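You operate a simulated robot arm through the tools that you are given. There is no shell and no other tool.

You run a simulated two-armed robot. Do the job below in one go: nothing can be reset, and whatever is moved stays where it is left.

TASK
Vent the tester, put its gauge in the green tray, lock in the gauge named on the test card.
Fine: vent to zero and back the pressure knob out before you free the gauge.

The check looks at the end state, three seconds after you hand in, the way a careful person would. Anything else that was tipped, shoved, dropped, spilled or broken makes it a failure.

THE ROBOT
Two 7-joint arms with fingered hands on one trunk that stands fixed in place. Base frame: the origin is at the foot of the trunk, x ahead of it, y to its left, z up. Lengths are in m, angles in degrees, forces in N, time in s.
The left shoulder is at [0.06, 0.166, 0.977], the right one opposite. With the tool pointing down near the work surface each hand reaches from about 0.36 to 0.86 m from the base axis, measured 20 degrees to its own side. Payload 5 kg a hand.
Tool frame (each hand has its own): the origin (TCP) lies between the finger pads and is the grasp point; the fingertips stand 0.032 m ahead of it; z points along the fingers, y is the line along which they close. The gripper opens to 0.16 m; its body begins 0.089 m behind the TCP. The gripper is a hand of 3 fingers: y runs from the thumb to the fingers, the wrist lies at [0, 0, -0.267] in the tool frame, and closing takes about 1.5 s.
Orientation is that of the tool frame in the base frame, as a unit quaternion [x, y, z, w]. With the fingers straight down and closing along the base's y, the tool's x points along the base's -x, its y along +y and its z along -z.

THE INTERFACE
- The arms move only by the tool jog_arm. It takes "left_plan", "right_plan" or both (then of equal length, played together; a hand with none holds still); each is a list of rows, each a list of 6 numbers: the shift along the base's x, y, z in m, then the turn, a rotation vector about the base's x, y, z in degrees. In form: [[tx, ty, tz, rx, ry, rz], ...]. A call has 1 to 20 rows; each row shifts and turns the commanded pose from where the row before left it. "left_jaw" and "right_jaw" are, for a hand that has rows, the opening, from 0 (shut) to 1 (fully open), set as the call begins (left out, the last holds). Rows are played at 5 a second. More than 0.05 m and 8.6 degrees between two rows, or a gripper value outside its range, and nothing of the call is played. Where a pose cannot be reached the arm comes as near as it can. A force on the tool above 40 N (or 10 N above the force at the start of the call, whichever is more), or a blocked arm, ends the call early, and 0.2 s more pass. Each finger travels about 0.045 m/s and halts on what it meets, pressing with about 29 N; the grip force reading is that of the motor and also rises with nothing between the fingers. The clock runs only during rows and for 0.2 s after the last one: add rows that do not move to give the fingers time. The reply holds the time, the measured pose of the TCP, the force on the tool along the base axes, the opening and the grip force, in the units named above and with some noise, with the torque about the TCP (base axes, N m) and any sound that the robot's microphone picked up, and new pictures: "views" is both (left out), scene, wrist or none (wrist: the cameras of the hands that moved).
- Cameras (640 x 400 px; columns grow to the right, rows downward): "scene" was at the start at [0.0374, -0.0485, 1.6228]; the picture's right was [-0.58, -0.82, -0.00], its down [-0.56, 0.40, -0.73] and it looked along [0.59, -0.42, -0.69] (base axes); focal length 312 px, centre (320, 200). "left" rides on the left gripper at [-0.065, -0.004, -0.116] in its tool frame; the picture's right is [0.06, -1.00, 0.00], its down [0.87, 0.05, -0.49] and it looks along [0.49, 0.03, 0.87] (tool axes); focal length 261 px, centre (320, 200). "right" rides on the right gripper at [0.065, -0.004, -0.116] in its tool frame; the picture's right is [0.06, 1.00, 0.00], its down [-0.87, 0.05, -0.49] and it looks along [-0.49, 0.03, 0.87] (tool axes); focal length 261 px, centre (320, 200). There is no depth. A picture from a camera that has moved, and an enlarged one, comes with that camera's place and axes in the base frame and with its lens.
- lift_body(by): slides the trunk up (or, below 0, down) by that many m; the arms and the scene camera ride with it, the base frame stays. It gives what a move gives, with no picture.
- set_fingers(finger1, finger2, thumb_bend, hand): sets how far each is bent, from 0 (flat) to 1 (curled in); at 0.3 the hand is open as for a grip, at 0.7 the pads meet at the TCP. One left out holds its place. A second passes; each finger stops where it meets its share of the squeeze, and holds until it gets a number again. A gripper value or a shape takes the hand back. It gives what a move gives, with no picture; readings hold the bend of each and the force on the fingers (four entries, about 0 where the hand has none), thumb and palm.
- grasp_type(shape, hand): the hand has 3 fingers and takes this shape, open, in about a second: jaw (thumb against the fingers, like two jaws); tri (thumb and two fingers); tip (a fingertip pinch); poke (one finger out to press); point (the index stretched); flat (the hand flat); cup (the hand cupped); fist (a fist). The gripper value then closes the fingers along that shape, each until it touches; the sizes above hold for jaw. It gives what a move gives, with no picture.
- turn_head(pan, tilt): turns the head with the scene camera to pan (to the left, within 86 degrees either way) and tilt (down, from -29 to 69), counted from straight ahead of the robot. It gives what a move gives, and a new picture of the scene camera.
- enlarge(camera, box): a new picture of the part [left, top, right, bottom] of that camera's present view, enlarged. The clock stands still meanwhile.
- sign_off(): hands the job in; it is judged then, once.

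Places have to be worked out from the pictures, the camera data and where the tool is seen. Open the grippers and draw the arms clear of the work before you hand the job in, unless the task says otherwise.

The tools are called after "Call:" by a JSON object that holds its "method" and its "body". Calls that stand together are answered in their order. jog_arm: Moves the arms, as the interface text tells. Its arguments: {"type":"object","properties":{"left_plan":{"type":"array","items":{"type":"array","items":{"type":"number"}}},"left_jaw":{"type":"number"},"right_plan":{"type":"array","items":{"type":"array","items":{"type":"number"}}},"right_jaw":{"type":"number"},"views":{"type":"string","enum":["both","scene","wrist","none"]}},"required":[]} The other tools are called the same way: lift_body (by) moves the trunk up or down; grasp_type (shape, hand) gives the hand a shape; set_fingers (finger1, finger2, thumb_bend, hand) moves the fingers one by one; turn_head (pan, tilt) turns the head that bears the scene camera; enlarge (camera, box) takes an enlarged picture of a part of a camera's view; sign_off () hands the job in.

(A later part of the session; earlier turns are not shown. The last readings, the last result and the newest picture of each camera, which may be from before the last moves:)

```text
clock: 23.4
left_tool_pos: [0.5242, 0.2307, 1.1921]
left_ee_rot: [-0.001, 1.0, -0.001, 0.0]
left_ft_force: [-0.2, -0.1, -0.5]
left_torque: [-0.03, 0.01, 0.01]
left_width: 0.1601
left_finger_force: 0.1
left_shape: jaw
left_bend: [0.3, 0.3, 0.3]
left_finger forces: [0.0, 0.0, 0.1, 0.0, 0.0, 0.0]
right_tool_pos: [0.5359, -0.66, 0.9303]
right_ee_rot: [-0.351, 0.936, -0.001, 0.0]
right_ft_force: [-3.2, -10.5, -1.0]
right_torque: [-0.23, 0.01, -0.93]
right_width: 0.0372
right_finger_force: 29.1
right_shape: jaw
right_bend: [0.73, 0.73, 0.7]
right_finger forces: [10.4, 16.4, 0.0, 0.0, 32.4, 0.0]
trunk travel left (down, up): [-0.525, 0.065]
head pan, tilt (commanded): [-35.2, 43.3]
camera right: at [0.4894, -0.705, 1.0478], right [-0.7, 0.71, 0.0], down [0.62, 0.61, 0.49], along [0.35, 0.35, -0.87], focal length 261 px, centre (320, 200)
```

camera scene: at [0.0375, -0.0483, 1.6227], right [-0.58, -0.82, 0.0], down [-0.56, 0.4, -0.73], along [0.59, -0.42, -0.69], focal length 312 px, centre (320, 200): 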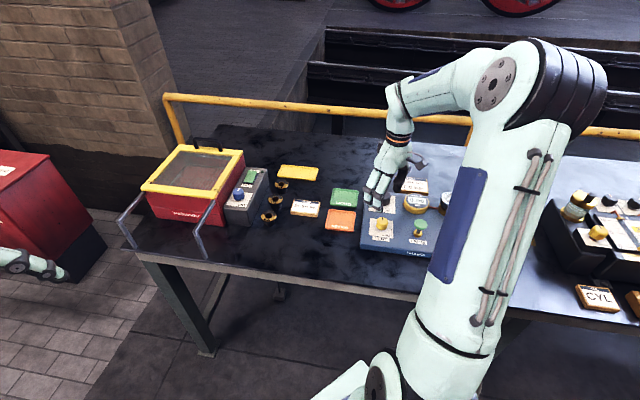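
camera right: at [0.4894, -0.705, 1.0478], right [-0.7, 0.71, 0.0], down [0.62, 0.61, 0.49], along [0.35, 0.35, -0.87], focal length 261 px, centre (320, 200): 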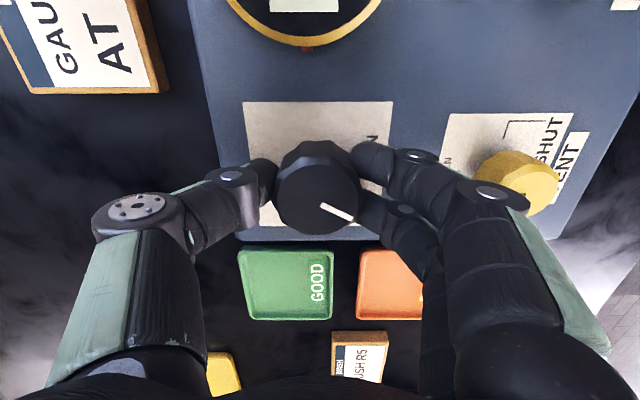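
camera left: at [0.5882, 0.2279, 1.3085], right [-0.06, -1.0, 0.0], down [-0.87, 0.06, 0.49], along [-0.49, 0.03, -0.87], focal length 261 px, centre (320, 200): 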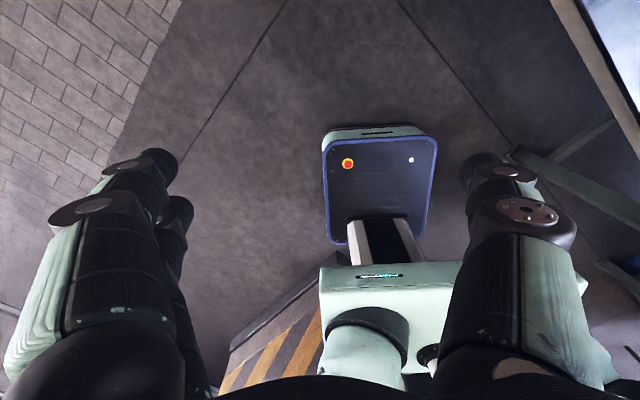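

A torque of -0.93 Nm about z shows the knob is against its OUT stop. Release and rise, then look.

Call:
{"method": "jog_arm", "body": {"right_plan": [[0, -0.001, 0, 0, 0, -2], [0, 0, 0, 0, 0, 0], [0, 0, 0, 0, 0, 0], [0, 0, 0, 0, 0, 0], [0, 0, 0.02, 0, 0, 0], [0, 0, 0.04, 0, 0, 0], [0, 0, 0.04, 0, 0, 0], [0, 0, 0.02, 0, 0, 0]], "right_jaw": 0.58, "views": "both"}}

```text
clock: 25.2
left_tool_pos: [0.5236, 0.2309, 1.1934]
left_ee_rot: [0.001, 1.0, 0.0, 0.0]
left_ft_force: [-0.3, -0.2, -0.4]
left_torque: [0.02, 0.0, 0.02]
left_width: 0.1599
left_finger_force: 0.1
left_shape: jaw
left_bend: [0.3, 0.3, 0.3]
left_finger forces: [0.1, 0.0, 0.1, 0.1, 0.1, 0.1]
right_tool_pos: [0.5337, -0.6566, 1.0501]
right_ee_rot: [-0.335, 0.942, 0.0, 0.0]
right_ft_force: [0.4, -0.1, 0.1]
right_torque: [0.02, -0.03, 0.03]
right_width: 0.0922
right_finger_force: 0.1
right_shape: jaw
right_bend: [0.71, 0.71, 0.7]
right_finger forces: [0.1, 0.1, 0.1, 0.0, 0.0, 0.1]
trunk travel left (down, up): [-0.525, 0.065]
head pan, tilt (commanded): [-35.2, 43.3]
camera scene: at [0.0373, -0.0491, 1.6228], right [-0.58, -0.82, 0.0], down [-0.56, 0.4, -0.73], along [0.59, -0.42, -0.69], focal length 312 px, centre (320, 200)
camera right: at [0.4864, -0.7017, 1.1666], right [-0.68, 0.74, 0.0], down [0.64, 0.59, 0.49], along [0.36, 0.33, -0.87], focal length 261 px, centre (320, 200)
```

scene: 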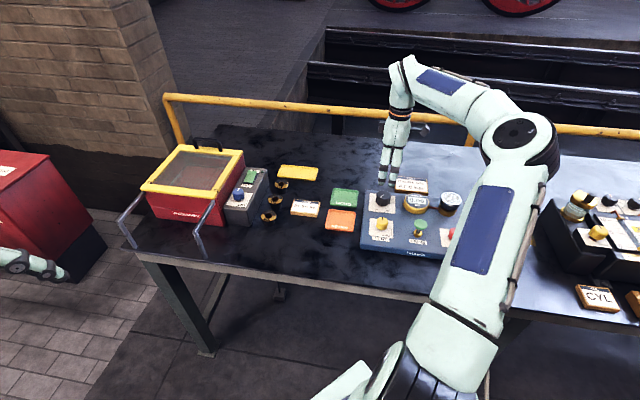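
right: 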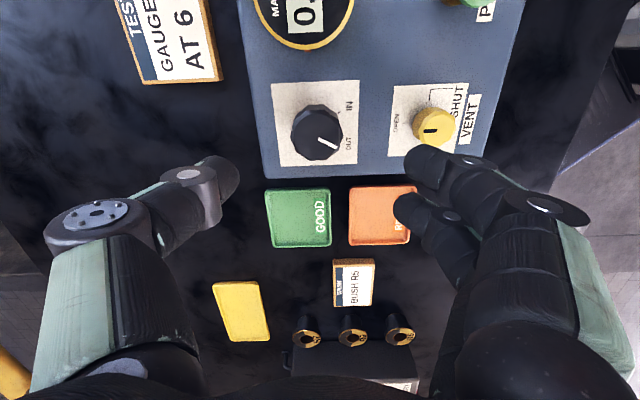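

The pressure knob pointer is at OUT. I'll enlarge to check it and to measure the green tray.

Call:
{"method": "enlarge", "body": {"camera": "right", "box": [260, 70, 420, 170]}}

Call:
{"method": "enlarge", "body": {"camera": "right", "box": [230, 160, 390, 260]}}

Call:
{"method": "enlarge", "body": {"camera": "scene", "box": [300, 170, 460, 270]}}

```text
4.00 times, centred on (340, 120) of right
camera zoom: at [0.4864, -0.7017, 1.1666], right [-0.68, 0.74, 0.0], down [0.64, 0.59, 0.49], along [0.36, 0.33, -0.87], focal length 1043 px, centre (240, 520)
```

zoom: 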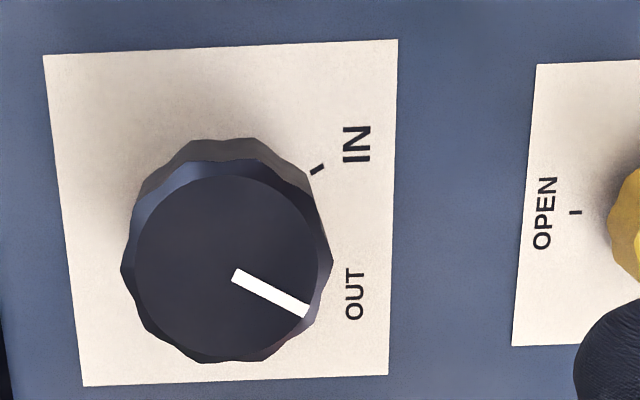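

```text
4.00 times, centred on (310, 210) of right
camera zoom: at [0.4864, -0.7017, 1.1666], right [-0.68, 0.74, 0.0], down [0.64, 0.59, 0.49], along [0.36, 0.33, -0.87], focal length 1043 px, centre (360, 160)
```

zoom: 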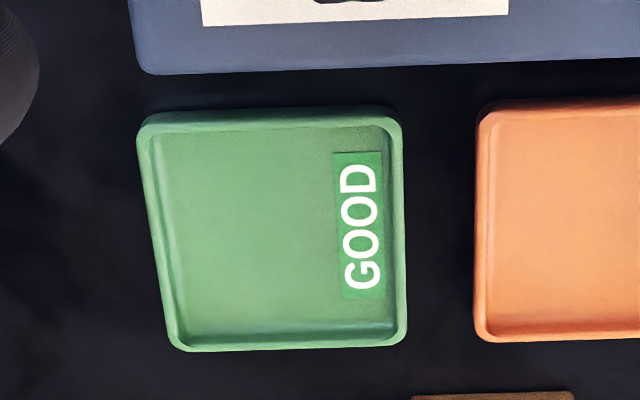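

```text
4.00 times, centred on (380, 220) of scene
camera zoom: at [0.0373, -0.0491, 1.6228], right [-0.58, -0.82, 0.0], down [-0.56, 0.4, -0.73], along [0.59, -0.42, -0.69], focal length 1248 px, centre (80, 120)
```

zoom: 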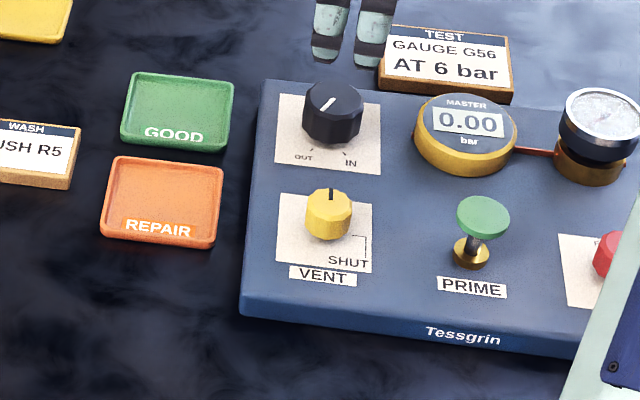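

Pointer sits at the OUT limit; master still reads 0.00. Green tray centre ≈ (0.650,-0.590), rim z≈0.87. Next I'll move above the red lock knob (≈0.302,-0.727), turning the hand to about -100°.

Call:
{"method": "jog_arm", "body": {"right_plan": [[-0.01287, -0.0039, 0, 0, 0, -7.7], [-0.01287, -0.0039, 0, 0, 0, -7.7], [-0.01287, -0.0039, 0, 0, 0, -7.7], [-0.01287, -0.0039, 0, 0, 0, -7.7], [-0.01287, -0.0039, 0, 0, 0, -7.7], [-0.01287, -0.0039, 0, 0, 0, -7.7], [-0.01287, -0.0039, 0, 0, 0, -7.7], [-0.01287, -0.0039, 0, 0, 0, -7.7], [-0.01287, -0.0039, 0, 0, 0, -7.7], [-0.01287, -0.0039, 0, 0, 0, -7.7], [-0.01287, -0.0039, 0, 0, 0, -7.7], [-0.01287, -0.0039, 0, 0, 0, -7.7], [-0.01287, -0.0039, 0, 0, 0, -7.7], [-0.01287, -0.0039, 0, 0, 0, -7.7], [-0.01287, -0.0039, 0, 0, 0, -7.7], [-0.01287, -0.0039, 0, 0, 0, -7.7], [-0.01287, -0.0039, 0, 0, 0, -7.7], [-0.01287, -0.0039, 0, 0, 0, -7.7], [0, 0, 0, 0, 0, 0]], "right_jaw": 0.52, "views": "both"}}

```text
clock: 29.2
left_tool_pos: [0.526, 0.2322, 1.1932]
left_ee_rot: [0.0, 1.0, 0.001, 0.0]
left_ft_force: [0.0, -0.1, 0.2]
left_torque: [0.0, 0.03, -0.04]
left_width: 0.1599
left_finger_force: 0.1
left_shape: jaw
left_bend: [0.3, 0.3, 0.3]
left_finger forces: [0.0, 0.0, 0.1, 0.1, 0.1, 0.1]
right_tool_pos: [0.3029, -0.7293, 1.0519]
right_ee_rot: [0.763, 0.647, -0.001, 0.0]
right_ft_force: [0.1, 0.3, 0.9]
right_torque: [0.01, -0.03, -0.01]
right_width: 0.0838
right_finger_force: 0.1
right_shape: jaw
right_bend: [0.72, 0.72, 0.7]
right_finger forces: [0.1, 0.0, 0.0, 0.0, 0.0, 0.0]
trunk travel left (down, up): [-0.525, 0.065]
head pan, tilt (commanded): [-35.2, 43.3]
camera scene: at [0.0376, -0.0484, 1.6228], right [-0.58, -0.82, 0.0], down [-0.56, 0.4, -0.73], along [0.59, -0.42, -0.69], focal length 312 px, centre (320, 200)
camera right: at [0.31, -0.6645, 1.1678], right [0.99, -0.1, 0.0], down [-0.09, -0.87, 0.49], along [-0.05, -0.49, -0.87], focal length 261 px, centre (320, 200)
```

scene: 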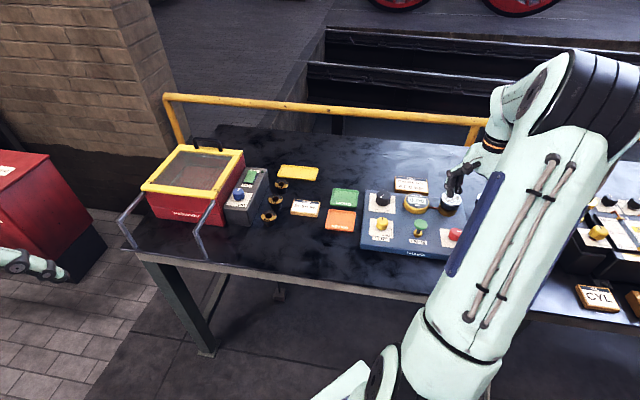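
right: 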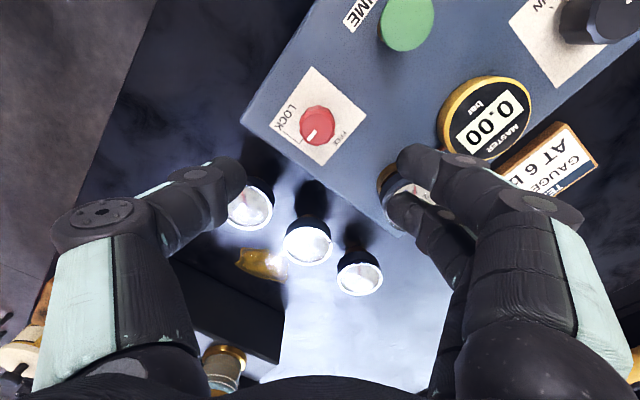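

The lock knob is slightly ahead (+y) of the hand axis. I'll zoom to measure its centre before descending.

Call:
{"method": "enlarge", "body": {"camera": "right", "box": [240, 70, 400, 170]}}

```text
4.00 times, centred on (320, 120) of right
camera zoom: at [0.31, -0.6645, 1.1678], right [0.99, -0.1, 0.0], down [-0.09, -0.87, 0.49], along [-0.05, -0.49, -0.87], focal length 1043 px, centre (320, 520)
```

zoom: 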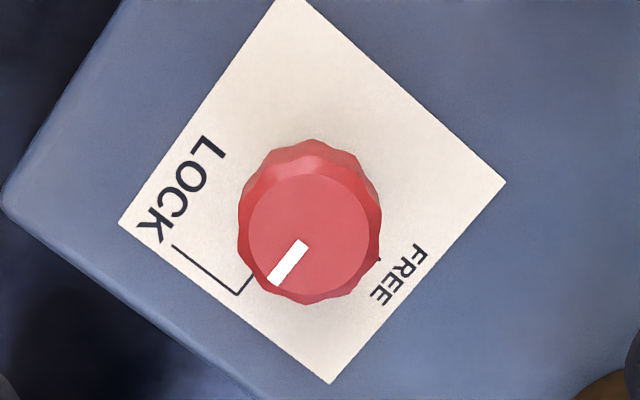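

Lock knob centre ≈ (0.301,-0.7275). I'll adjust, turn the hand to about -88° (best clearance between the prime knob and the gauge), and descend open.

Call:
{"method": "jog_arm", "body": {"right_plan": [[-0.001, 0.001, 0, 0, 0, 6], [-0.001, 0.001, 0, 0, 0, 6], [0, 0, -0.02, 0, 0, 0], [0, 0, -0.02, 0, 0, 0], [0, 0, -0.02, 0, 0, 0], [0, 0, -0.02, 0, 0, 0], [0, 0, -0.02, 0, 0, 0], [0, 0, -0.02, 0, 0, 0], [0, 0, 0, 0, 0, 0], [0, 0, 0, 0, 0, 0]], "views": "wrist"}}

```text
clock: 31.4
left_tool_pos: [0.5253, 0.2316, 1.1934]
left_ee_rot: [0.0, 1.0, 0.0, 0.001]
left_ft_force: [0.6, -0.1, -1.2]
left_torque: [0.02, -0.01, -0.02]
left_width: 0.1597
left_finger_force: 0.0
left_shape: jaw
left_bend: [0.3, 0.3, 0.3]
left_finger forces: [0.0, 0.0, 0.1, 0.0, 0.0, 0.0]
right_tool_pos: [0.3001, -0.7252, 0.9308]
right_ee_rot: [0.691, 0.723, 0.0, 0.0]
right_ft_force: [0.3, 0.2, 0.7]
right_torque: [-0.01, -0.04, -0.01]
right_width: 0.0837
right_finger_force: 0.1
right_shape: jaw
right_bend: [0.72, 0.72, 0.7]
right_finger forces: [0.0, 0.0, 0.1, 0.0, 0.1, 0.0]
trunk travel left (down, up): [-0.525, 0.065]
head pan, tilt (commanded): [-35.2, 43.3]
camera right: at [0.2932, -0.6609, 1.0466], right [0.99, 0.11, 0.0], down [0.09, -0.87, 0.49], along [0.05, -0.49, -0.87], focal length 261 px, centre (320, 200)
```

right: 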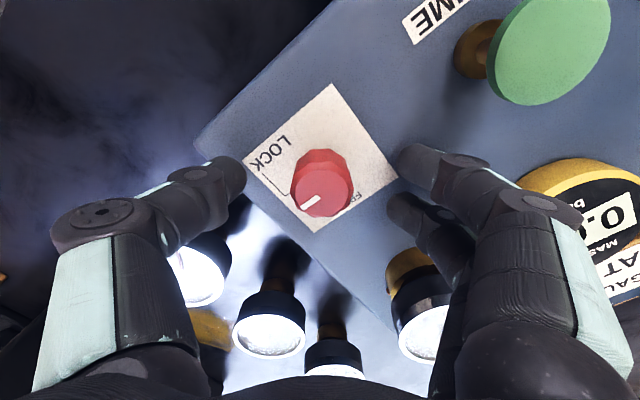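

Knob is ~2.5 mm toward -y from the axis; adjusting, lowering 4 mm, then closing.

Call:
{"method": "jog_arm", "body": {"right_plan": [[0.001, -0.0025, -0.004, 0, 0, 0], [0, 0, 0, 0, 0, 0]], "views": "none"}}

Call:
{"method": "jog_arm", "body": {"right_plan": [[0, 0, 0, 0, 0, 0], [0, 0, 0, 0, 0, 0], [0, 0, 0, 0, 0, 0], [0, 0, 0, 0, 0, 0], [0, 0, 0, 0, 0, 0], [0, 0, 0, 0, 0, 0], [0, 0, 0, 0, 0, 0]], "right_jaw": 0.0, "views": "wrist"}}

```text
clock: 32.0
left_tool_pos: [0.5254, 0.2317, 1.1936]
left_ee_rot: [0.0, 1.0, 0.001, 0.0]
left_ft_force: [-0.2, -0.3, -0.6]
left_torque: [0.05, 0.03, 0.04]
left_width: 0.16
left_finger_force: 0.1
left_shape: jaw
left_bend: [0.3, 0.3, 0.3]
left_finger forces: [0.0, 0.0, 0.0, 0.1, 0.0, 0.1]
right_tool_pos: [0.302, -0.7288, 0.9276]
right_ee_rot: [0.691, 0.723, 0.0, -0.001]
right_ft_force: [1.0, -0.1, -0.3]
right_torque: [0.02, -0.02, 0.0]
right_width: 0.084
right_finger_force: 0.1
right_shape: jaw
right_bend: [0.72, 0.72, 0.7]
right_finger forces: [0.0, 0.0, 0.0, 0.0, 0.0, 0.0]
trunk travel left (down, up): [-0.525, 0.065]
head pan, tilt (commanded): [-35.2, 43.3]
```

```text
clock: 33.6
left_tool_pos: [0.5245, 0.2316, 1.1927]
left_ee_rot: [0.0, 1.0, -0.001, 0.0]
left_ft_force: [0.7, -0.4, -0.9]
left_torque: [-0.02, -0.01, 0.01]
left_width: 0.1596
left_finger_force: 0.1
left_shape: jaw
left_bend: [0.3, 0.3, 0.3]
left_finger forces: [0.0, 0.0, 0.0, 0.0, 0.0, 0.1]
right_tool_pos: [0.3019, -0.7278, 0.9268]
right_ee_rot: [0.691, 0.723, 0.0, 0.0]
right_ft_force: [0.2, -0.7, -1.9]
right_torque: [0.0, -0.05, 0.05]
right_width: 0.0227
right_finger_force: 28.9
right_shape: jaw
right_bend: [0.72, 0.72, 0.7]
right_finger forces: [13.1, 11.2, 0.0, 0.0, 25.6, 0.0]
trunk travel left (down, up): [-0.525, 0.065]
head pan, tilt (commanded): [-35.2, 43.3]
camera right: at [0.2949, -0.6638, 1.043], right [0.99, 0.11, 0.0], down [0.09, -0.87, 0.49], along [0.05, -0.49, -0.87], focal length 261 px, centre (320, 200)
```

right: 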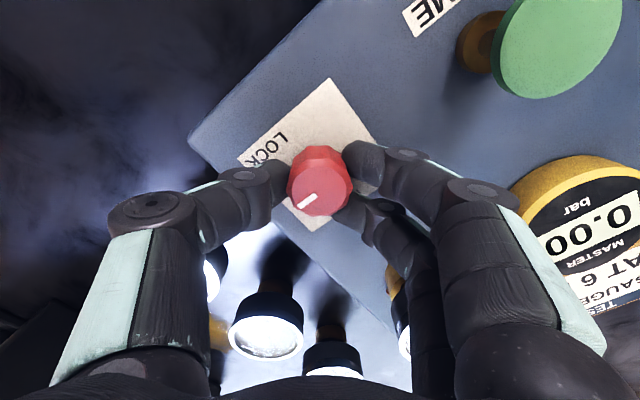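

Gripped; master shows 0.00 and the pressure knob is out, so it is safe to free the gauge. Turning the lock knob CCW 45° first.

Call:
{"method": "jog_arm", "body": {"right_plan": [[0, 0, 0, 0, 0, 7.5], [0, 0, 0, 0, 0, 7.5], [0, 0, 0, 0, 0, 7.5], [0, 0, 0, 0, 0, 7.5], [0, 0, 0, 0, 0, 7.5], [0, 0, 0, 0, 0, 7.5]], "views": "wrist"}}

```text
clock: 35.0
left_tool_pos: [0.5249, 0.232, 1.1914]
left_ee_rot: [-0.001, 1.0, 0.001, 0.0]
left_ft_force: [0.7, -0.5, 0.0]
left_torque: [0.0, 0.03, 0.03]
left_width: 0.16
left_finger_force: 0.1
left_shape: jaw
left_bend: [0.3, 0.3, 0.3]
left_finger forces: [0.0, 0.0, 0.0, 0.1, 0.0, 0.0]
right_tool_pos: [0.3019, -0.7269, 0.9274]
right_ee_rot: [0.361, 0.933, 0.001, 0.0]
right_ft_force: [0.4, 8.8, -3.3]
right_torque: [0.28, -0.05, -0.06]
right_width: 0.0221
right_finger_force: 29.0
right_shape: jaw
right_bend: [0.72, 0.71, 0.7]
right_finger forces: [17.2, 12.9, 0.0, 0.1, 22.3, 0.0]
trunk travel left (down, up): [-0.525, 0.065]
head pan, tilt (commanded): [-35.2, 43.3]
camera right: at [0.2526, -0.6875, 1.0432], right [0.63, 0.78, 0.0], down [0.68, -0.55, 0.49], along [0.38, -0.31, -0.87], focal length 261 px, centre (320, 200)
```

right: 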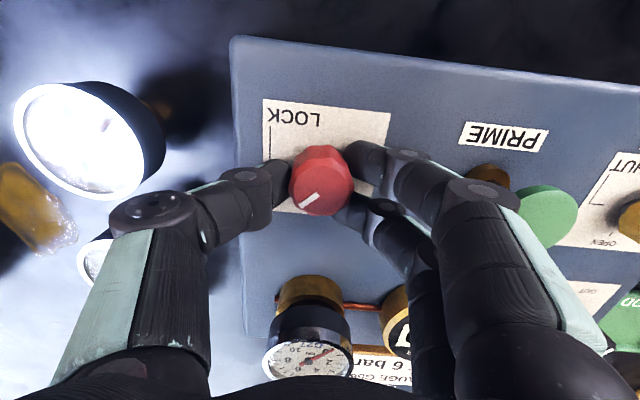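

Turning well with low force. Continuing the other 45° plus a couple of degrees.

Call:
{"method": "jog_arm", "body": {"right_plan": [[0, 0.001, 0, 0, 0, 7.5], [0, 0, 0, 0, 0, 7.5], [0, 0, 0, 0, 0, 7.5], [0, 0, 0, 0, 0, 7.5], [0, 0, 0, 0, 0, 7.5], [0, 0, 0, 0, 0, 7.5], [0, 0, 0, 0, 0, 3]], "views": "wrist"}}

```text
clock: 36.6
left_tool_pos: [0.525, 0.2336, 1.1917]
left_ee_rot: [0.0, 1.0, 0.0, 0.001]
left_ft_force: [0.8, -0.2, -0.5]
left_torque: [-0.01, -0.01, 0.03]
left_width: 0.16
left_finger_force: 0.0
left_shape: jaw
left_bend: [0.3, 0.3, 0.3]
left_finger forces: [0.0, 0.0, 0.0, 0.0, 0.0, 0.0]
right_tool_pos: [0.3035, -0.7257, 0.9267]
right_ee_rot: [-0.049, 0.999, 0.0, 0.0]
right_ft_force: [9.4, 12.4, 0.7]
right_torque: [0.44, -0.13, -0.3]
right_width: 0.0218
right_finger_force: 28.9
right_shape: jaw
right_bend: [0.72, 0.71, 0.7]
right_finger forces: [14.2, 21.3, 0.1, 0.0, 20.4, 0.1]
trunk travel left (down, up): [-0.525, 0.065]
head pan, tilt (commanded): [-35.2, 43.3]
camera right: at [0.24, -0.737, 1.043], right [-0.16, 0.99, 0.0], down [0.86, 0.14, 0.49], along [0.49, 0.08, -0.87], focal length 261 px, centre (320, 200)
```

right: 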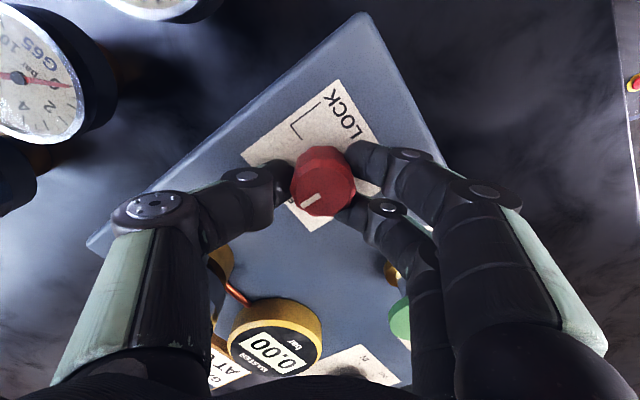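

Turned 93° with the torque rising — the FREE end is reached. Relieve, open, rise and look.

Call:
{"method": "jog_arm", "body": {"right_plan": [[0.001, 0.001, 0, 0, 0, -2], [0, 0, 0, 0, 0, 0], [0, 0, 0, 0, 0, 0], [0, 0, 0, 0, 0, 0], [0, 0, 0.02, 0, 0, 0], [0, 0, 0.04, 0, 0, 0], [0, 0, 0.04, 0, 0, 0], [0, 0, 0.02, 0, 0, 0]], "right_jaw": 0.52, "views": "wrist"}}

Call:
{"method": "enlarge", "body": {"camera": "right", "box": [240, 70, 400, 170]}}

```text
clock: 38.4
left_tool_pos: [0.5235, 0.2315, 1.1919]
left_ee_rot: [0.0, 1.0, 0.0, 0.0]
left_ft_force: [-0.1, 0.7, -0.1]
left_torque: [-0.01, 0.05, 0.03]
left_width: 0.1602
left_finger_force: 0.1
left_shape: jaw
left_bend: [0.3, 0.3, 0.3]
left_finger forces: [0.0, 0.1, 0.0, 0.1, 0.0, 0.0]
right_tool_pos: [0.3063, -0.7242, 1.0466]
right_ee_rot: [-0.032, 0.999, 0.0, 0.0]
right_ft_force: [0.2, -0.6, 0.2]
right_torque: [-0.03, 0.0, -0.01]
right_width: 0.0825
right_finger_force: 0.1
right_shape: jaw
right_bend: [0.72, 0.72, 0.7]
right_finger forces: [0.0, 0.0, 0.1, 0.1, 0.0, 0.0]
trunk travel left (down, up): [-0.525, 0.065]
head pan, tilt (commanded): [-35.2, 43.3]
camera right: at [0.2416, -0.7333, 1.1627], right [-0.13, 0.99, 0.0], down [0.86, 0.11, 0.49], along [0.49, 0.06, -0.87], focal length 261 px, centre (320, 200)
```

right: 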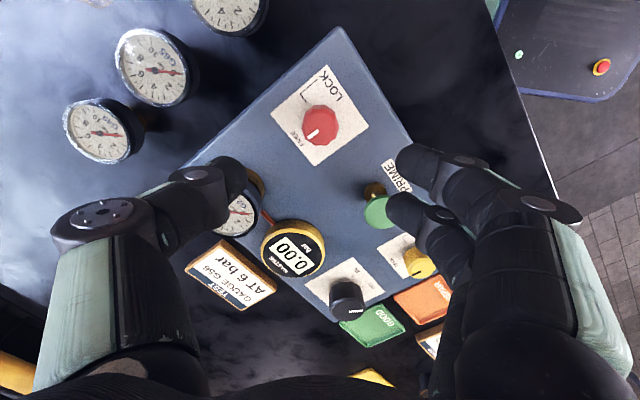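

```text
4.00 times, centred on (320, 120) of right
camera zoom: at [0.2416, -0.7333, 1.1627], right [-0.13, 0.99, 0.0], down [0.86, 0.11, 0.49], along [0.49, 0.06, -0.87], focal length 1043 px, centre (320, 520)
```

zoom: 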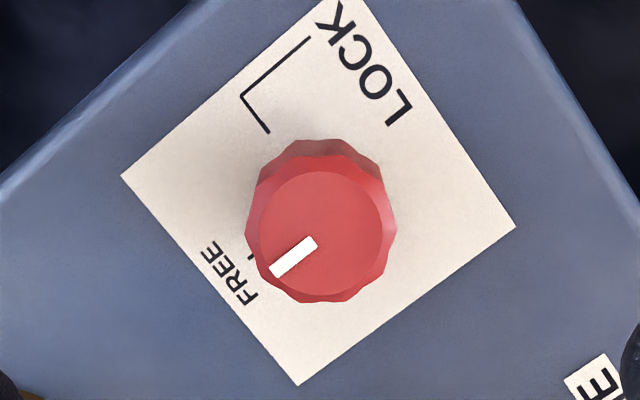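

The lock pointer is at FREE. Now I'll go above the fitted gauge G27 (≈0.392,-0.810) with the hand at ψ≈+20° and the fingers wider.

Call:
{"method": "jog_arm", "body": {"right_plan": [[0.0172, -0.0172, 0.001, 0, 0, 3.3], [0.0172, -0.0172, 0.001, 0, 0, 3.3], [0.0172, -0.0172, 0.001, 0, 0, 3.3], [0.0172, -0.0172, 0.001, 0, 0, 3.3], [0.0172, -0.0172, 0.001, 0, 0, 3.3], [0, 0, 0, 0, 0, 0]], "right_jaw": 0.65, "views": "both"}}

Call:
{"method": "enlarge", "body": {"camera": "right", "box": [240, 80, 400, 180]}}

```text
clock: 39.8
left_tool_pos: [0.5242, 0.2283, 1.1927]
left_ee_rot: [0.001, 1.0, 0.001, 0.0]
left_ft_force: [0.0, -1.1, -0.6]
left_torque: [0.07, 0.01, 0.03]
left_width: 0.1599
left_finger_force: 0.0
left_shape: jaw
left_bend: [0.3, 0.3, 0.3]
left_finger forces: [0.1, 0.0, 0.0, 0.0, 0.0, 0.0]
right_tool_pos: [0.3709, -0.7984, 1.046]
right_ee_rot: [-0.145, 0.989, 0.001, 0.0]
right_ft_force: [0.0, -0.5, -0.9]
right_torque: [0.08, -0.02, -0.02]
right_width: 0.1034
right_finger_force: 0.1
right_shape: jaw
right_bend: [0.7, 0.7, 0.67]
right_finger forces: [0.0, 0.1, 0.1, 0.1, 0.0, 0.0]
right hand out of reach, approached as far as the arm can: row 5
trunk travel left (down, up): [-0.525, 0.065]
head pan, tilt (commanded): [-35.2, 43.3]
camera scene: at [0.0367, -0.0516, 1.6226], right [-0.58, -0.82, 0.0], down [-0.56, 0.4, -0.73], along [0.59, -0.42, -0.69], focal length 312 px, centre (320, 200)
camera right: at [0.3107, -0.8221, 1.1634], right [-0.34, 0.94, 0.0], down [0.82, 0.3, 0.49], along [0.46, 0.17, -0.87], focal length 261 px, centre (320, 200)
```

scene: 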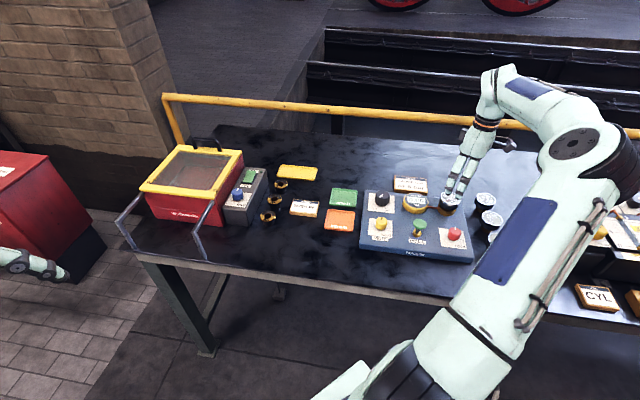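
right: 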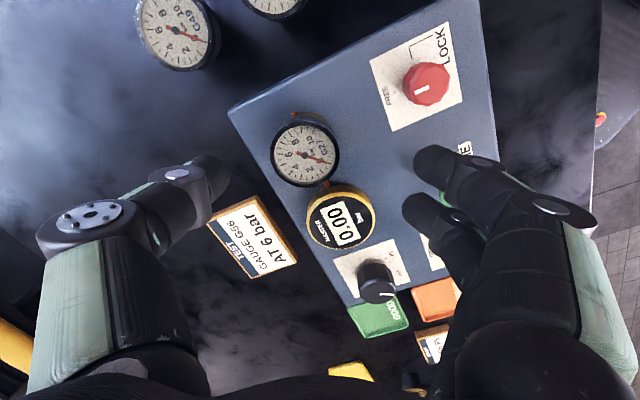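

```text
4.00 times, centred on (320, 130) of right
camera zoom: at [0.3107, -0.8221, 1.1634], right [-0.34, 0.94, 0.0], down [0.82, 0.3, 0.49], along [0.46, 0.17, -0.87], focal length 1043 px, centre (320, 480)
```

zoom: 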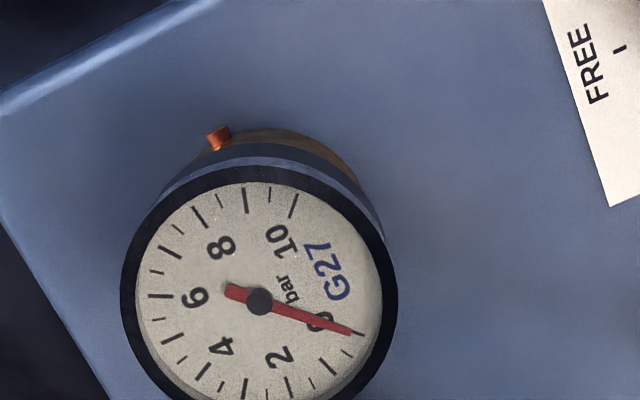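

The hand ran out of reach at this height (wrist ≈0.78 m from the shoulder). Raising the trunk by 0.06 m will give reach over the gauge and the green tray, so I'll do that first.

Call:
{"method": "lift_body", "body": {"by": 0.06}}

```text
clock: 40.8
left_tool_pos: [0.5249, 0.2319, 1.253]
left_ee_rot: [0.0, 1.0, 0.001, 0.0]
left_ft_force: [-0.2, -0.6, 0.0]
left_torque: [0.03, -0.01, 0.02]
left_width: 0.1597
left_finger_force: 0.1
left_shape: jaw
left_bend: [0.3, 0.3, 0.3]
left_finger forces: [0.0, 0.0, 0.0, 0.1, 0.0, 0.1]
right_tool_pos: [0.3751, -0.7962, 1.1088]
right_ee_rot: [-0.146, 0.989, 0.0, 0.0]
right_ft_force: [0.3, 0.4, 0.6]
right_torque: [-0.01, 0.0, 0.01]
right_width: 0.1034
right_finger_force: 0.1
right_shape: jaw
right_bend: [0.7, 0.7, 0.67]
right_finger forces: [0.0, 0.0, 0.1, 0.0, 0.0, 0.0]
trunk travel left (down, up): [-0.585, 0.005]
head pan, tilt (commanded): [-35.2, 43.3]
```

Trunk is up. Lower the hand to z≈1.05 and see where it stands relative to G27.

Call:
{"method": "jog_arm", "body": {"right_plan": [[0, 0, -0.02, 0, 0, 0], [0, 0, -0.02, 0, 0, 0], [0, 0, -0.02, 0, 0, 0], [0, 0, 0, 0, 0, 0]], "views": "wrist"}}

Call:
{"method": "enlarge", "body": {"camera": "right", "box": [240, 80, 400, 180]}}

```text
clock: 41.8
left_tool_pos: [0.525, 0.2321, 1.2528]
left_ee_rot: [0.0, 1.0, 0.0, 0.0]
left_ft_force: [0.4, -0.1, 0.2]
left_torque: [-0.02, 0.02, 0.02]
left_width: 0.16
left_finger_force: 0.1
left_shape: jaw
left_bend: [0.3, 0.3, 0.3]
left_finger forces: [0.0, 0.0, 0.0, 0.0, 0.0, 0.0]
right_tool_pos: [0.3764, -0.7954, 1.0505]
right_ee_rot: [-0.146, 0.989, -0.001, 0.0]
right_ft_force: [-0.3, -0.2, -0.1]
right_torque: [-0.01, -0.02, -0.01]
right_width: 0.1038
right_finger_force: 0.0
right_shape: jaw
right_bend: [0.7, 0.7, 0.67]
right_finger forces: [0.0, 0.0, 0.0, 0.1, 0.0, 0.0]
trunk travel left (down, up): [-0.585, 0.005]
head pan, tilt (commanded): [-35.2, 43.3]
camera right: at [0.3159, -0.8189, 1.1661], right [-0.35, 0.94, 0.0], down [0.82, 0.3, 0.49], along [0.46, 0.17, -0.87], focal length 261 px, centre (320, 200)
```

right: 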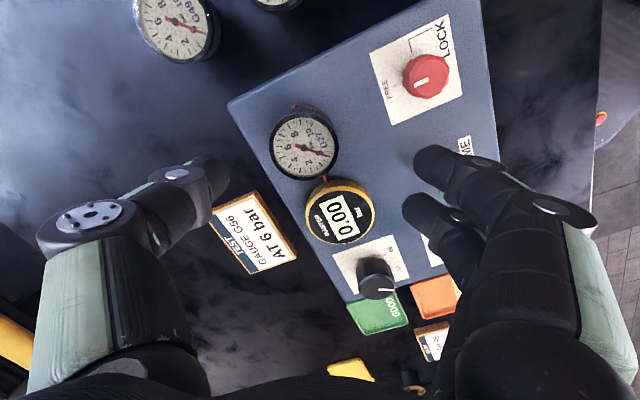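

```text
4.00 times, centred on (320, 130) of right
camera zoom: at [0.3159, -0.8189, 1.1661], right [-0.35, 0.94, 0.0], down [0.82, 0.3, 0.49], along [0.46, 0.17, -0.87], focal length 1043 px, centre (320, 480)
```

zoom: 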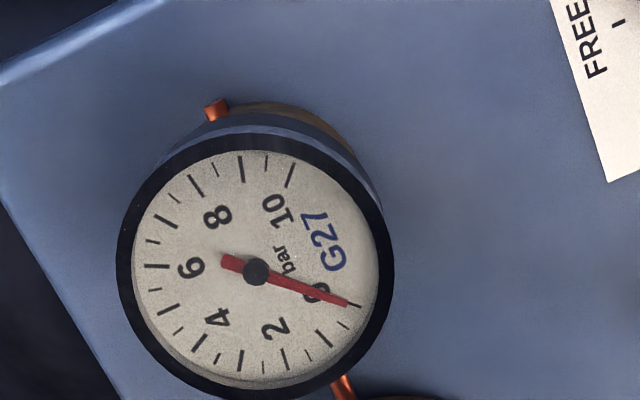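

G27's centre works out at (0.391,-0.806), bezel ≈61 mm across. The fingers' lines (az 107°/-73°) avoid the copper tube and master. I'll shift over it and descend partway.

Call:
{"method": "jog_arm", "body": {"right_plan": [[0.005, -0.0035, -0.01, 0, 0, 0], [0.005, -0.0035, -0.02, 0, 0, 0], [0.0045, -0.0035, -0.02, 0, 0, 0], [0, 0, -0.015, 0, 0, 0], [0, 0, 0, 0, 0, 0]], "views": "wrist"}}

```text
clock: 43.0
left_tool_pos: [0.525, 0.2319, 1.2531]
left_ee_rot: [0.0, 1.0, 0.0, -0.001]
left_ft_force: [0.2, -0.5, -0.1]
left_torque: [0.01, -0.02, 0.0]
left_width: 0.1599
left_finger_force: 0.1
left_shape: jaw
left_bend: [0.3, 0.3, 0.3]
left_finger forces: [0.1, 0.1, 0.1, 0.0, 0.1, 0.0]
right_tool_pos: [0.3902, -0.8057, 0.9828]
right_ee_rot: [-0.146, 0.989, 0.0, 0.0]
right_ft_force: [0.3, -0.4, -0.1]
right_torque: [-0.03, 0.0, 0.0]
right_width: 0.1036
right_finger_force: 0.1
right_shape: jaw
right_bend: [0.7, 0.7, 0.67]
right_finger forces: [0.0, 0.1, 0.1, 0.1, 0.0, 0.1]
trunk travel left (down, up): [-0.585, 0.005]
head pan, tilt (commanded): [-35.2, 43.3]
camera right: at [0.3294, -0.8285, 1.0995], right [-0.35, 0.94, 0.0], down [0.82, 0.3, 0.49], along [0.46, 0.17, -0.87], focal length 261 px, centre (320, 200)
```

right: 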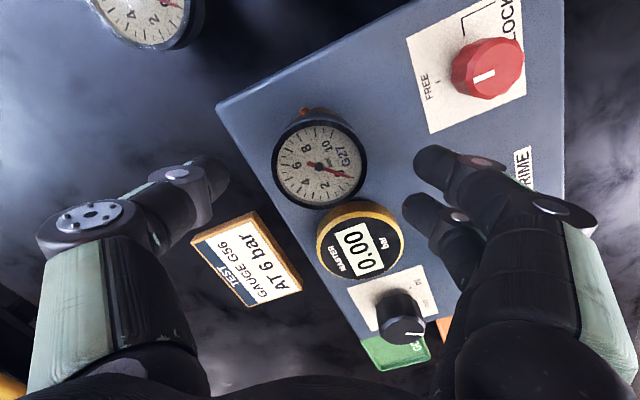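

The gauge hub sits exactly on the hand axis. Descending to z≈0.936 so the pads meet the bezel.

Call:
{"method": "jog_arm", "body": {"right_plan": [[0, 0, -0.016, 0, 0, 0], [0, 0, -0.016, 0, 0, 0], [0, 0, -0.015, 0, 0, 0], [0, 0, 0, 0, 0, 0]], "views": "both"}}

```text
clock: 44.0
left_tool_pos: [0.525, 0.2318, 1.2524]
left_ee_rot: [0.001, 1.0, 0.0, 0.0]
left_ft_force: [0.1, 0.1, 0.3]
left_torque: [-0.01, -0.03, 0.0]
left_width: 0.16
left_finger_force: 0.1
left_shape: jaw
left_bend: [0.3, 0.3, 0.3]
left_finger forces: [0.0, 0.0, 0.1, 0.0, 0.0, 0.0]
right_tool_pos: [0.3893, -0.8042, 0.9373]
right_ee_rot: [-0.145, 0.989, 0.0, 0.001]
right_ft_force: [0.4, -0.2, -0.1]
right_torque: [-0.03, 0.01, 0.03]
right_width: 0.1034
right_finger_force: 0.0
right_shape: jaw
right_bend: [0.7, 0.7, 0.67]
right_finger forces: [0.0, 0.1, 0.1, 0.1, 0.0, 0.0]
trunk travel left (down, up): [-0.585, 0.005]
head pan, tilt (commanded): [-35.2, 43.3]
camera scene: at [0.0373, -0.0482, 1.6828], right [-0.58, -0.82, 0.0], down [-0.56, 0.4, -0.73], along [0.59, -0.42, -0.69], focal length 312 px, centre (320, 200)
camera right: at [0.329, -0.8275, 1.0537], right [-0.35, 0.94, 0.0], down [0.82, 0.3, 0.49], along [0.46, 0.17, -0.87], focal length 261 px, centre (320, 200)
```

scene: 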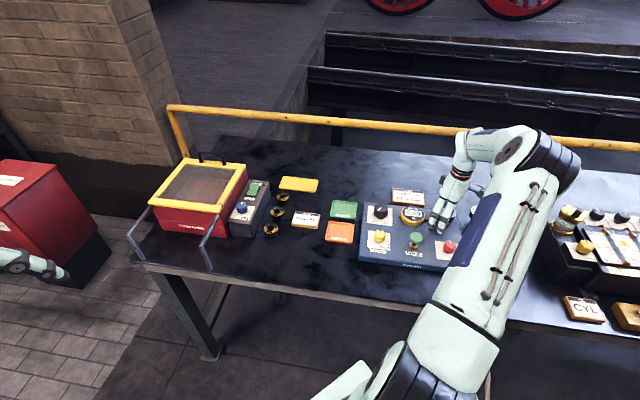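
right: 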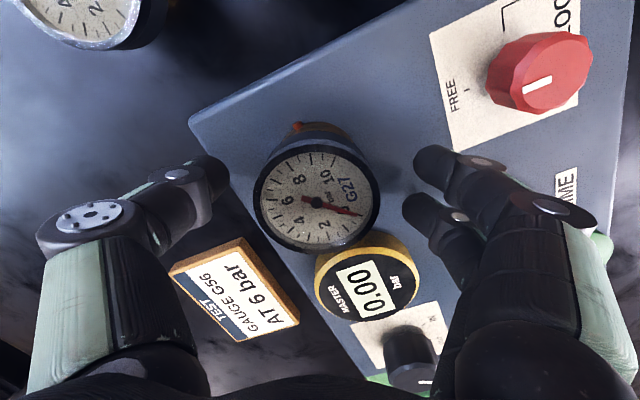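

Hub at the centre of the image; the fingers straddle the bezel. Closing on it.

Call:
{"method": "jog_arm", "body": {"right_plan": [[0, 0, 0, 0, 0, 0], [0, 0, 0, 0, 0, 0], [0, 0, 0, 0, 0, 0], [0, 0, 0, 0, 0, 0], [0, 0, 0, 0, 0, 0], [0, 0, 0, 0, 0, 0]], "right_jaw": 0.0, "views": "wrist"}}

```text
clock: 45.4
left_tool_pos: [0.5239, 0.2311, 1.2526]
left_ee_rot: [0.001, 1.0, 0.0, 0.0]
left_ft_force: [0.1, -0.6, -0.5]
left_torque: [-0.02, -0.02, 0.03]
left_width: 0.16
left_finger_force: 0.0
left_shape: jaw
left_bend: [0.3, 0.3, 0.3]
left_finger forces: [0.0, 0.0, 0.0, 0.0, 0.2, 0.1]
right_tool_pos: [0.389, -0.8048, 0.9364]
right_ee_rot: [-0.145, 0.989, 0.0, 0.0]
right_ft_force: [0.9, -0.9, 1.1]
right_torque: [0.04, 0.02, -0.01]
right_width: 0.0493
right_finger_force: 28.4
right_shape: jaw
right_bend: [0.73, 0.73, 0.7]
right_finger forces: [12.5, 12.5, 0.0, 0.1, 26.2, 0.0]
trunk travel left (down, up): [-0.585, 0.005]
head pan, tilt (commanded): [-35.2, 43.3]
camera right: at [0.3291, -0.8278, 1.0535], right [-0.35, 0.94, 0.0], down [0.82, 0.3, 0.49], along [0.46, 0.17, -0.87], focal length 261 px, centre (320, 200)
```

right: 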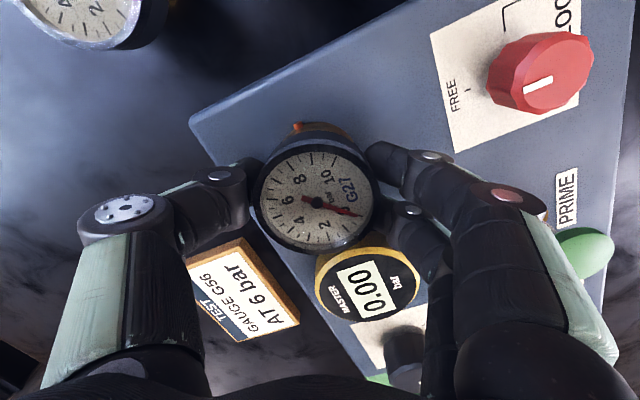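

Held with 28 N. Lifting straight up slowly, watching the force.

Call:
{"method": "jog_arm", "body": {"right_plan": [[0, 0, 0.008, 0, 0, 0], [0, 0, 0.01, 0, 0, 0], [0, 0, 0.012, 0, 0, 0], [0, 0, 0.015, 0, 0, 0], [0, 0, 0, 0, 0, 0]], "views": "both"}}

```text
clock: 46.6
left_tool_pos: [0.5242, 0.2316, 1.252]
left_ee_rot: [0.0, 1.0, -0.001, 0.0]
left_ft_force: [0.1, 0.3, -1.5]
left_torque: [0.03, 0.0, 0.02]
left_width: 0.1598
left_finger_force: 0.0
left_shape: jaw
left_bend: [0.3, 0.3, 0.3]
left_finger forces: [0.0, 0.1, 0.0, 0.0, 0.0, 0.0]
right_tool_pos: [0.3887, -0.8052, 0.982]
right_ee_rot: [-0.146, 0.989, 0.001, -0.001]
right_ft_force: [-0.2, 0.2, -1.8]
right_torque: [-0.02, 0.01, -0.06]
right_width: 0.0493
right_finger_force: 28.9
right_shape: jaw
right_bend: [0.73, 0.73, 0.7]
right_finger forces: [12.5, 12.6, 0.0, 0.1, 26.1, 0.0]
trunk travel left (down, up): [-0.585, 0.005]
head pan, tilt (commanded): [-35.2, 43.3]
camera scene: at [0.0376, -0.049, 1.6827], right [-0.58, -0.82, 0.0], down [-0.56, 0.4, -0.73], along [0.59, -0.42, -0.69], focal length 312 px, centre (320, 200)
camera right: at [0.3276, -0.8295, 1.0984], right [-0.35, 0.94, 0.0], down [0.82, 0.3, 0.49], along [0.46, 0.17, -0.87], focal length 261 px, centre (320, 200)
```

scene: 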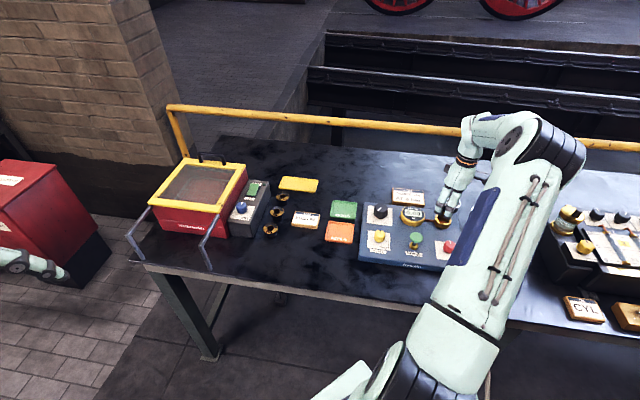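
right: 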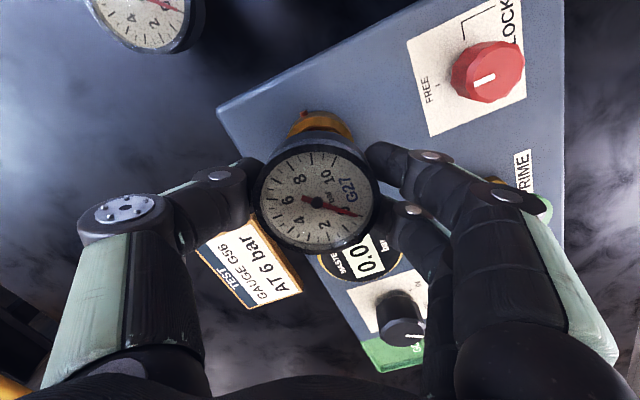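

The gauge came out freely. I'll raise it further and inspect its stem and the socket.

Call:
{"method": "jog_arm", "body": {"right_plan": [[0, 0, 0.02, 0, 0, 0], [0, 0, 0.02, 0, 0, 0], [0, 0, 0, 0, 0, 0]], "views": "wrist"}}

Call:
{"method": "enlarge", "body": {"camera": "scene", "box": [380, 170, 508, 250]}}

Call:
{"method": "enlarge", "body": {"camera": "right", "box": [240, 80, 400, 180]}}

```text
clock: 47.4
left_tool_pos: [0.5244, 0.2316, 1.2517]
left_ee_rot: [0.0, 1.0, 0.0, 0.0]
left_ft_force: [-0.3, -0.6, 0.6]
left_torque: [0.02, -0.01, 0.02]
left_width: 0.16
left_finger_force: 0.1
left_shape: jaw
left_bend: [0.3, 0.3, 0.3]
left_finger forces: [0.0, 0.0, 0.1, 0.1, 0.1, 0.0]
right_tool_pos: [0.3895, -0.8042, 1.0241]
right_ee_rot: [-0.145, 0.989, 0.0, 0.0]
right_ft_force: [-0.3, -0.4, -2.2]
right_torque: [0.04, -0.03, 0.0]
right_width: 0.0496
right_finger_force: 28.9
right_shape: jaw
right_bend: [0.73, 0.73, 0.7]
right_finger forces: [12.6, 12.6, 0.0, 0.1, 26.2, 0.0]
trunk travel left (down, up): [-0.585, 0.005]
head pan, tilt (commanded): [-35.2, 43.3]
camera right: at [0.3277, -0.8276, 1.1391], right [-0.35, 0.94, 0.0], down [0.82, 0.3, 0.49], along [0.46, 0.17, -0.87], focal length 261 px, centre (320, 200)
```

right: 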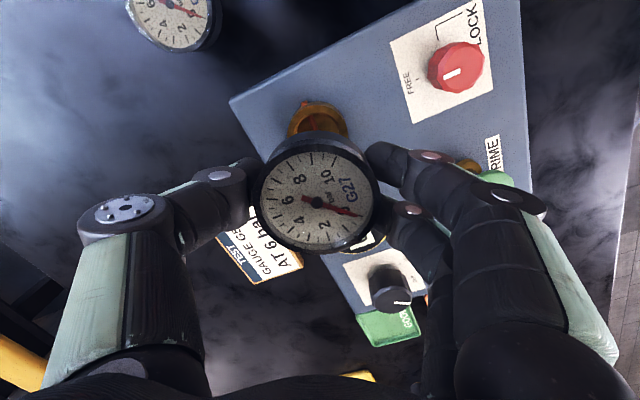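

```text
5.00 times, centred on (444, 210) of scene
camera zoom: at [0.0377, -0.0488, 1.6827], right [-0.58, -0.82, 0.0], down [-0.56, 0.4, -0.73], along [0.59, -0.42, -0.69], focal length 1560 px, centre (-300, 150)
```

zoom: 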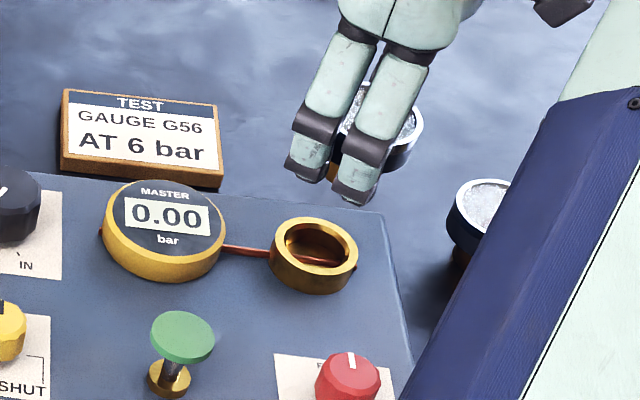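

```text
4.00 times, centred on (320, 130) of right
camera zoom: at [0.3277, -0.8276, 1.1391], right [-0.35, 0.94, 0.0], down [0.82, 0.3, 0.49], along [0.46, 0.17, -0.87], focal length 1043 px, centre (320, 480)
```

zoom: 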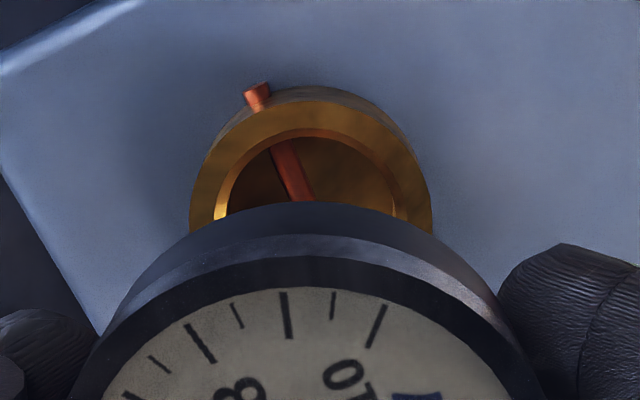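

The socket is an open brass cup; G27 is firmly held. Now I carry it at this height over to the green tray (≈0.650,-0.590), passing well above the knobs.

Call:
{"method": "jog_arm", "body": {"right_plan": [[0.0217, 0.0179, 0, 0, 0, 0], [0.0217, 0.0179, 0, 0, 0, 0], [0.0217, 0.0179, 0, 0, 0, 0], [0.0217, 0.0179, 0, 0, 0, 0], [0.0217, 0.0179, 0, 0, 0, 0], [0.0217, 0.0179, 0, 0, 0, 0], [0.0217, 0.0179, 0, 0, 0, 0], [0.0217, 0.0179, 0, 0, 0, 0], [0.0217, 0.0179, 0, 0, 0, 0], [0.0217, 0.0179, 0, 0, 0, 0], [0.0217, 0.0179, 0, 0, 0, 0], [0.0217, 0.0179, 0, 0, 0, 0], [0, 0, 0, 0, 0, 0]], "views": "both"}}

```text
clock: 50.2
left_tool_pos: [0.524, 0.232, 1.2527]
left_ee_rot: [-0.001, 1.0, 0.0, 0.0]
left_ft_force: [-0.3, -0.4, 0.6]
left_torque: [-0.01, -0.01, -0.02]
left_width: 0.1601
left_finger_force: 0.1
left_shape: jaw
left_bend: [0.3, 0.3, 0.3]
left_finger forces: [0.0, 0.0, 0.0, 0.0, 0.0, 0.1]
right_tool_pos: [0.6459, -0.5913, 1.0203]
right_ee_rot: [-0.146, 0.989, 0.0, 0.0]
right_ft_force: [0.9, 0.3, -2.2]
right_torque: [0.05, -0.02, -0.01]
right_width: 0.0494
right_finger_force: 28.9
right_shape: jaw
right_bend: [0.73, 0.73, 0.7]
right_finger forces: [12.6, 12.8, 0.1, 0.0, 26.3, 0.1]
trunk travel left (down, up): [-0.585, 0.005]
head pan, tilt (commanded): [-35.2, 43.3]
camera scene: at [0.0371, -0.049, 1.6828], right [-0.58, -0.82, 0.0], down [-0.56, 0.4, -0.73], along [0.59, -0.42, -0.69], focal length 312 px, centre (320, 200)
camera right: at [0.5862, -0.6145, 1.1372], right [-0.35, 0.94, 0.0], down [0.82, 0.3, 0.49], along [0.46, 0.17, -0.87], focal length 261 px, centre (320, 200)
```

scene: 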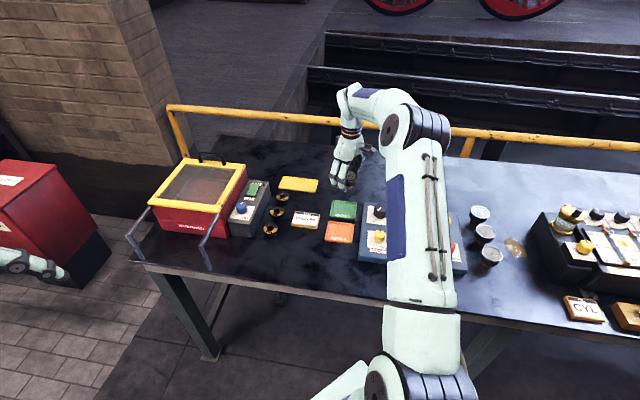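
right: 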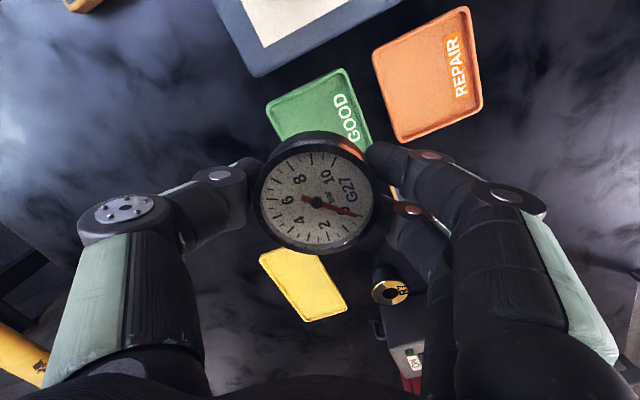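

The green tray appears right under the gauge. Let me zoom to check the tray's corners relative to the hand axis.

Call:
{"method": "enlarge", "body": {"camera": "right", "box": [240, 50, 400, 150]}}

Call:
{"method": "enlarge", "body": {"camera": "scene", "box": [290, 140, 418, 220]}}

```text
4.00 times, centred on (320, 100) of right
camera zoom: at [0.5862, -0.6145, 1.1372], right [-0.35, 0.94, 0.0], down [0.82, 0.3, 0.49], along [0.46, 0.17, -0.87], focal length 1043 px, centre (320, 600)
```

zoom: 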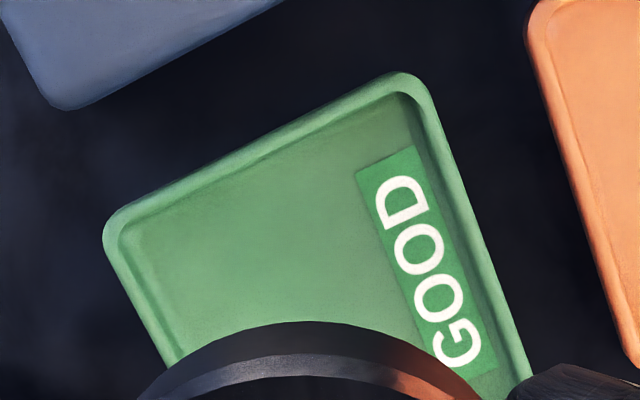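

```text
5.00 times, centred on (354, 180) of scene
camera zoom: at [0.0371, -0.049, 1.6828], right [-0.58, -0.82, 0.0], down [-0.56, 0.4, -0.73], along [0.59, -0.42, -0.69], focal length 1560 px, centre (150, 300)
```

zoom: 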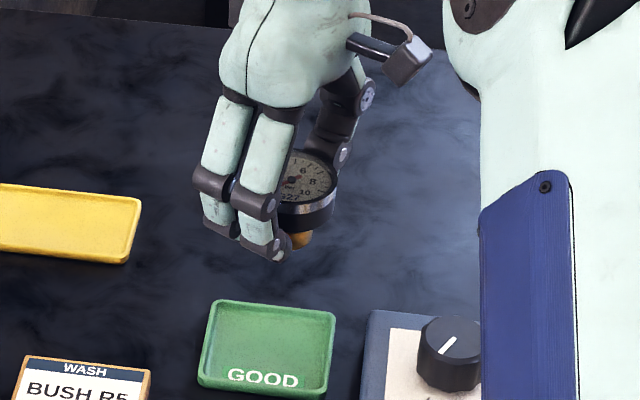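

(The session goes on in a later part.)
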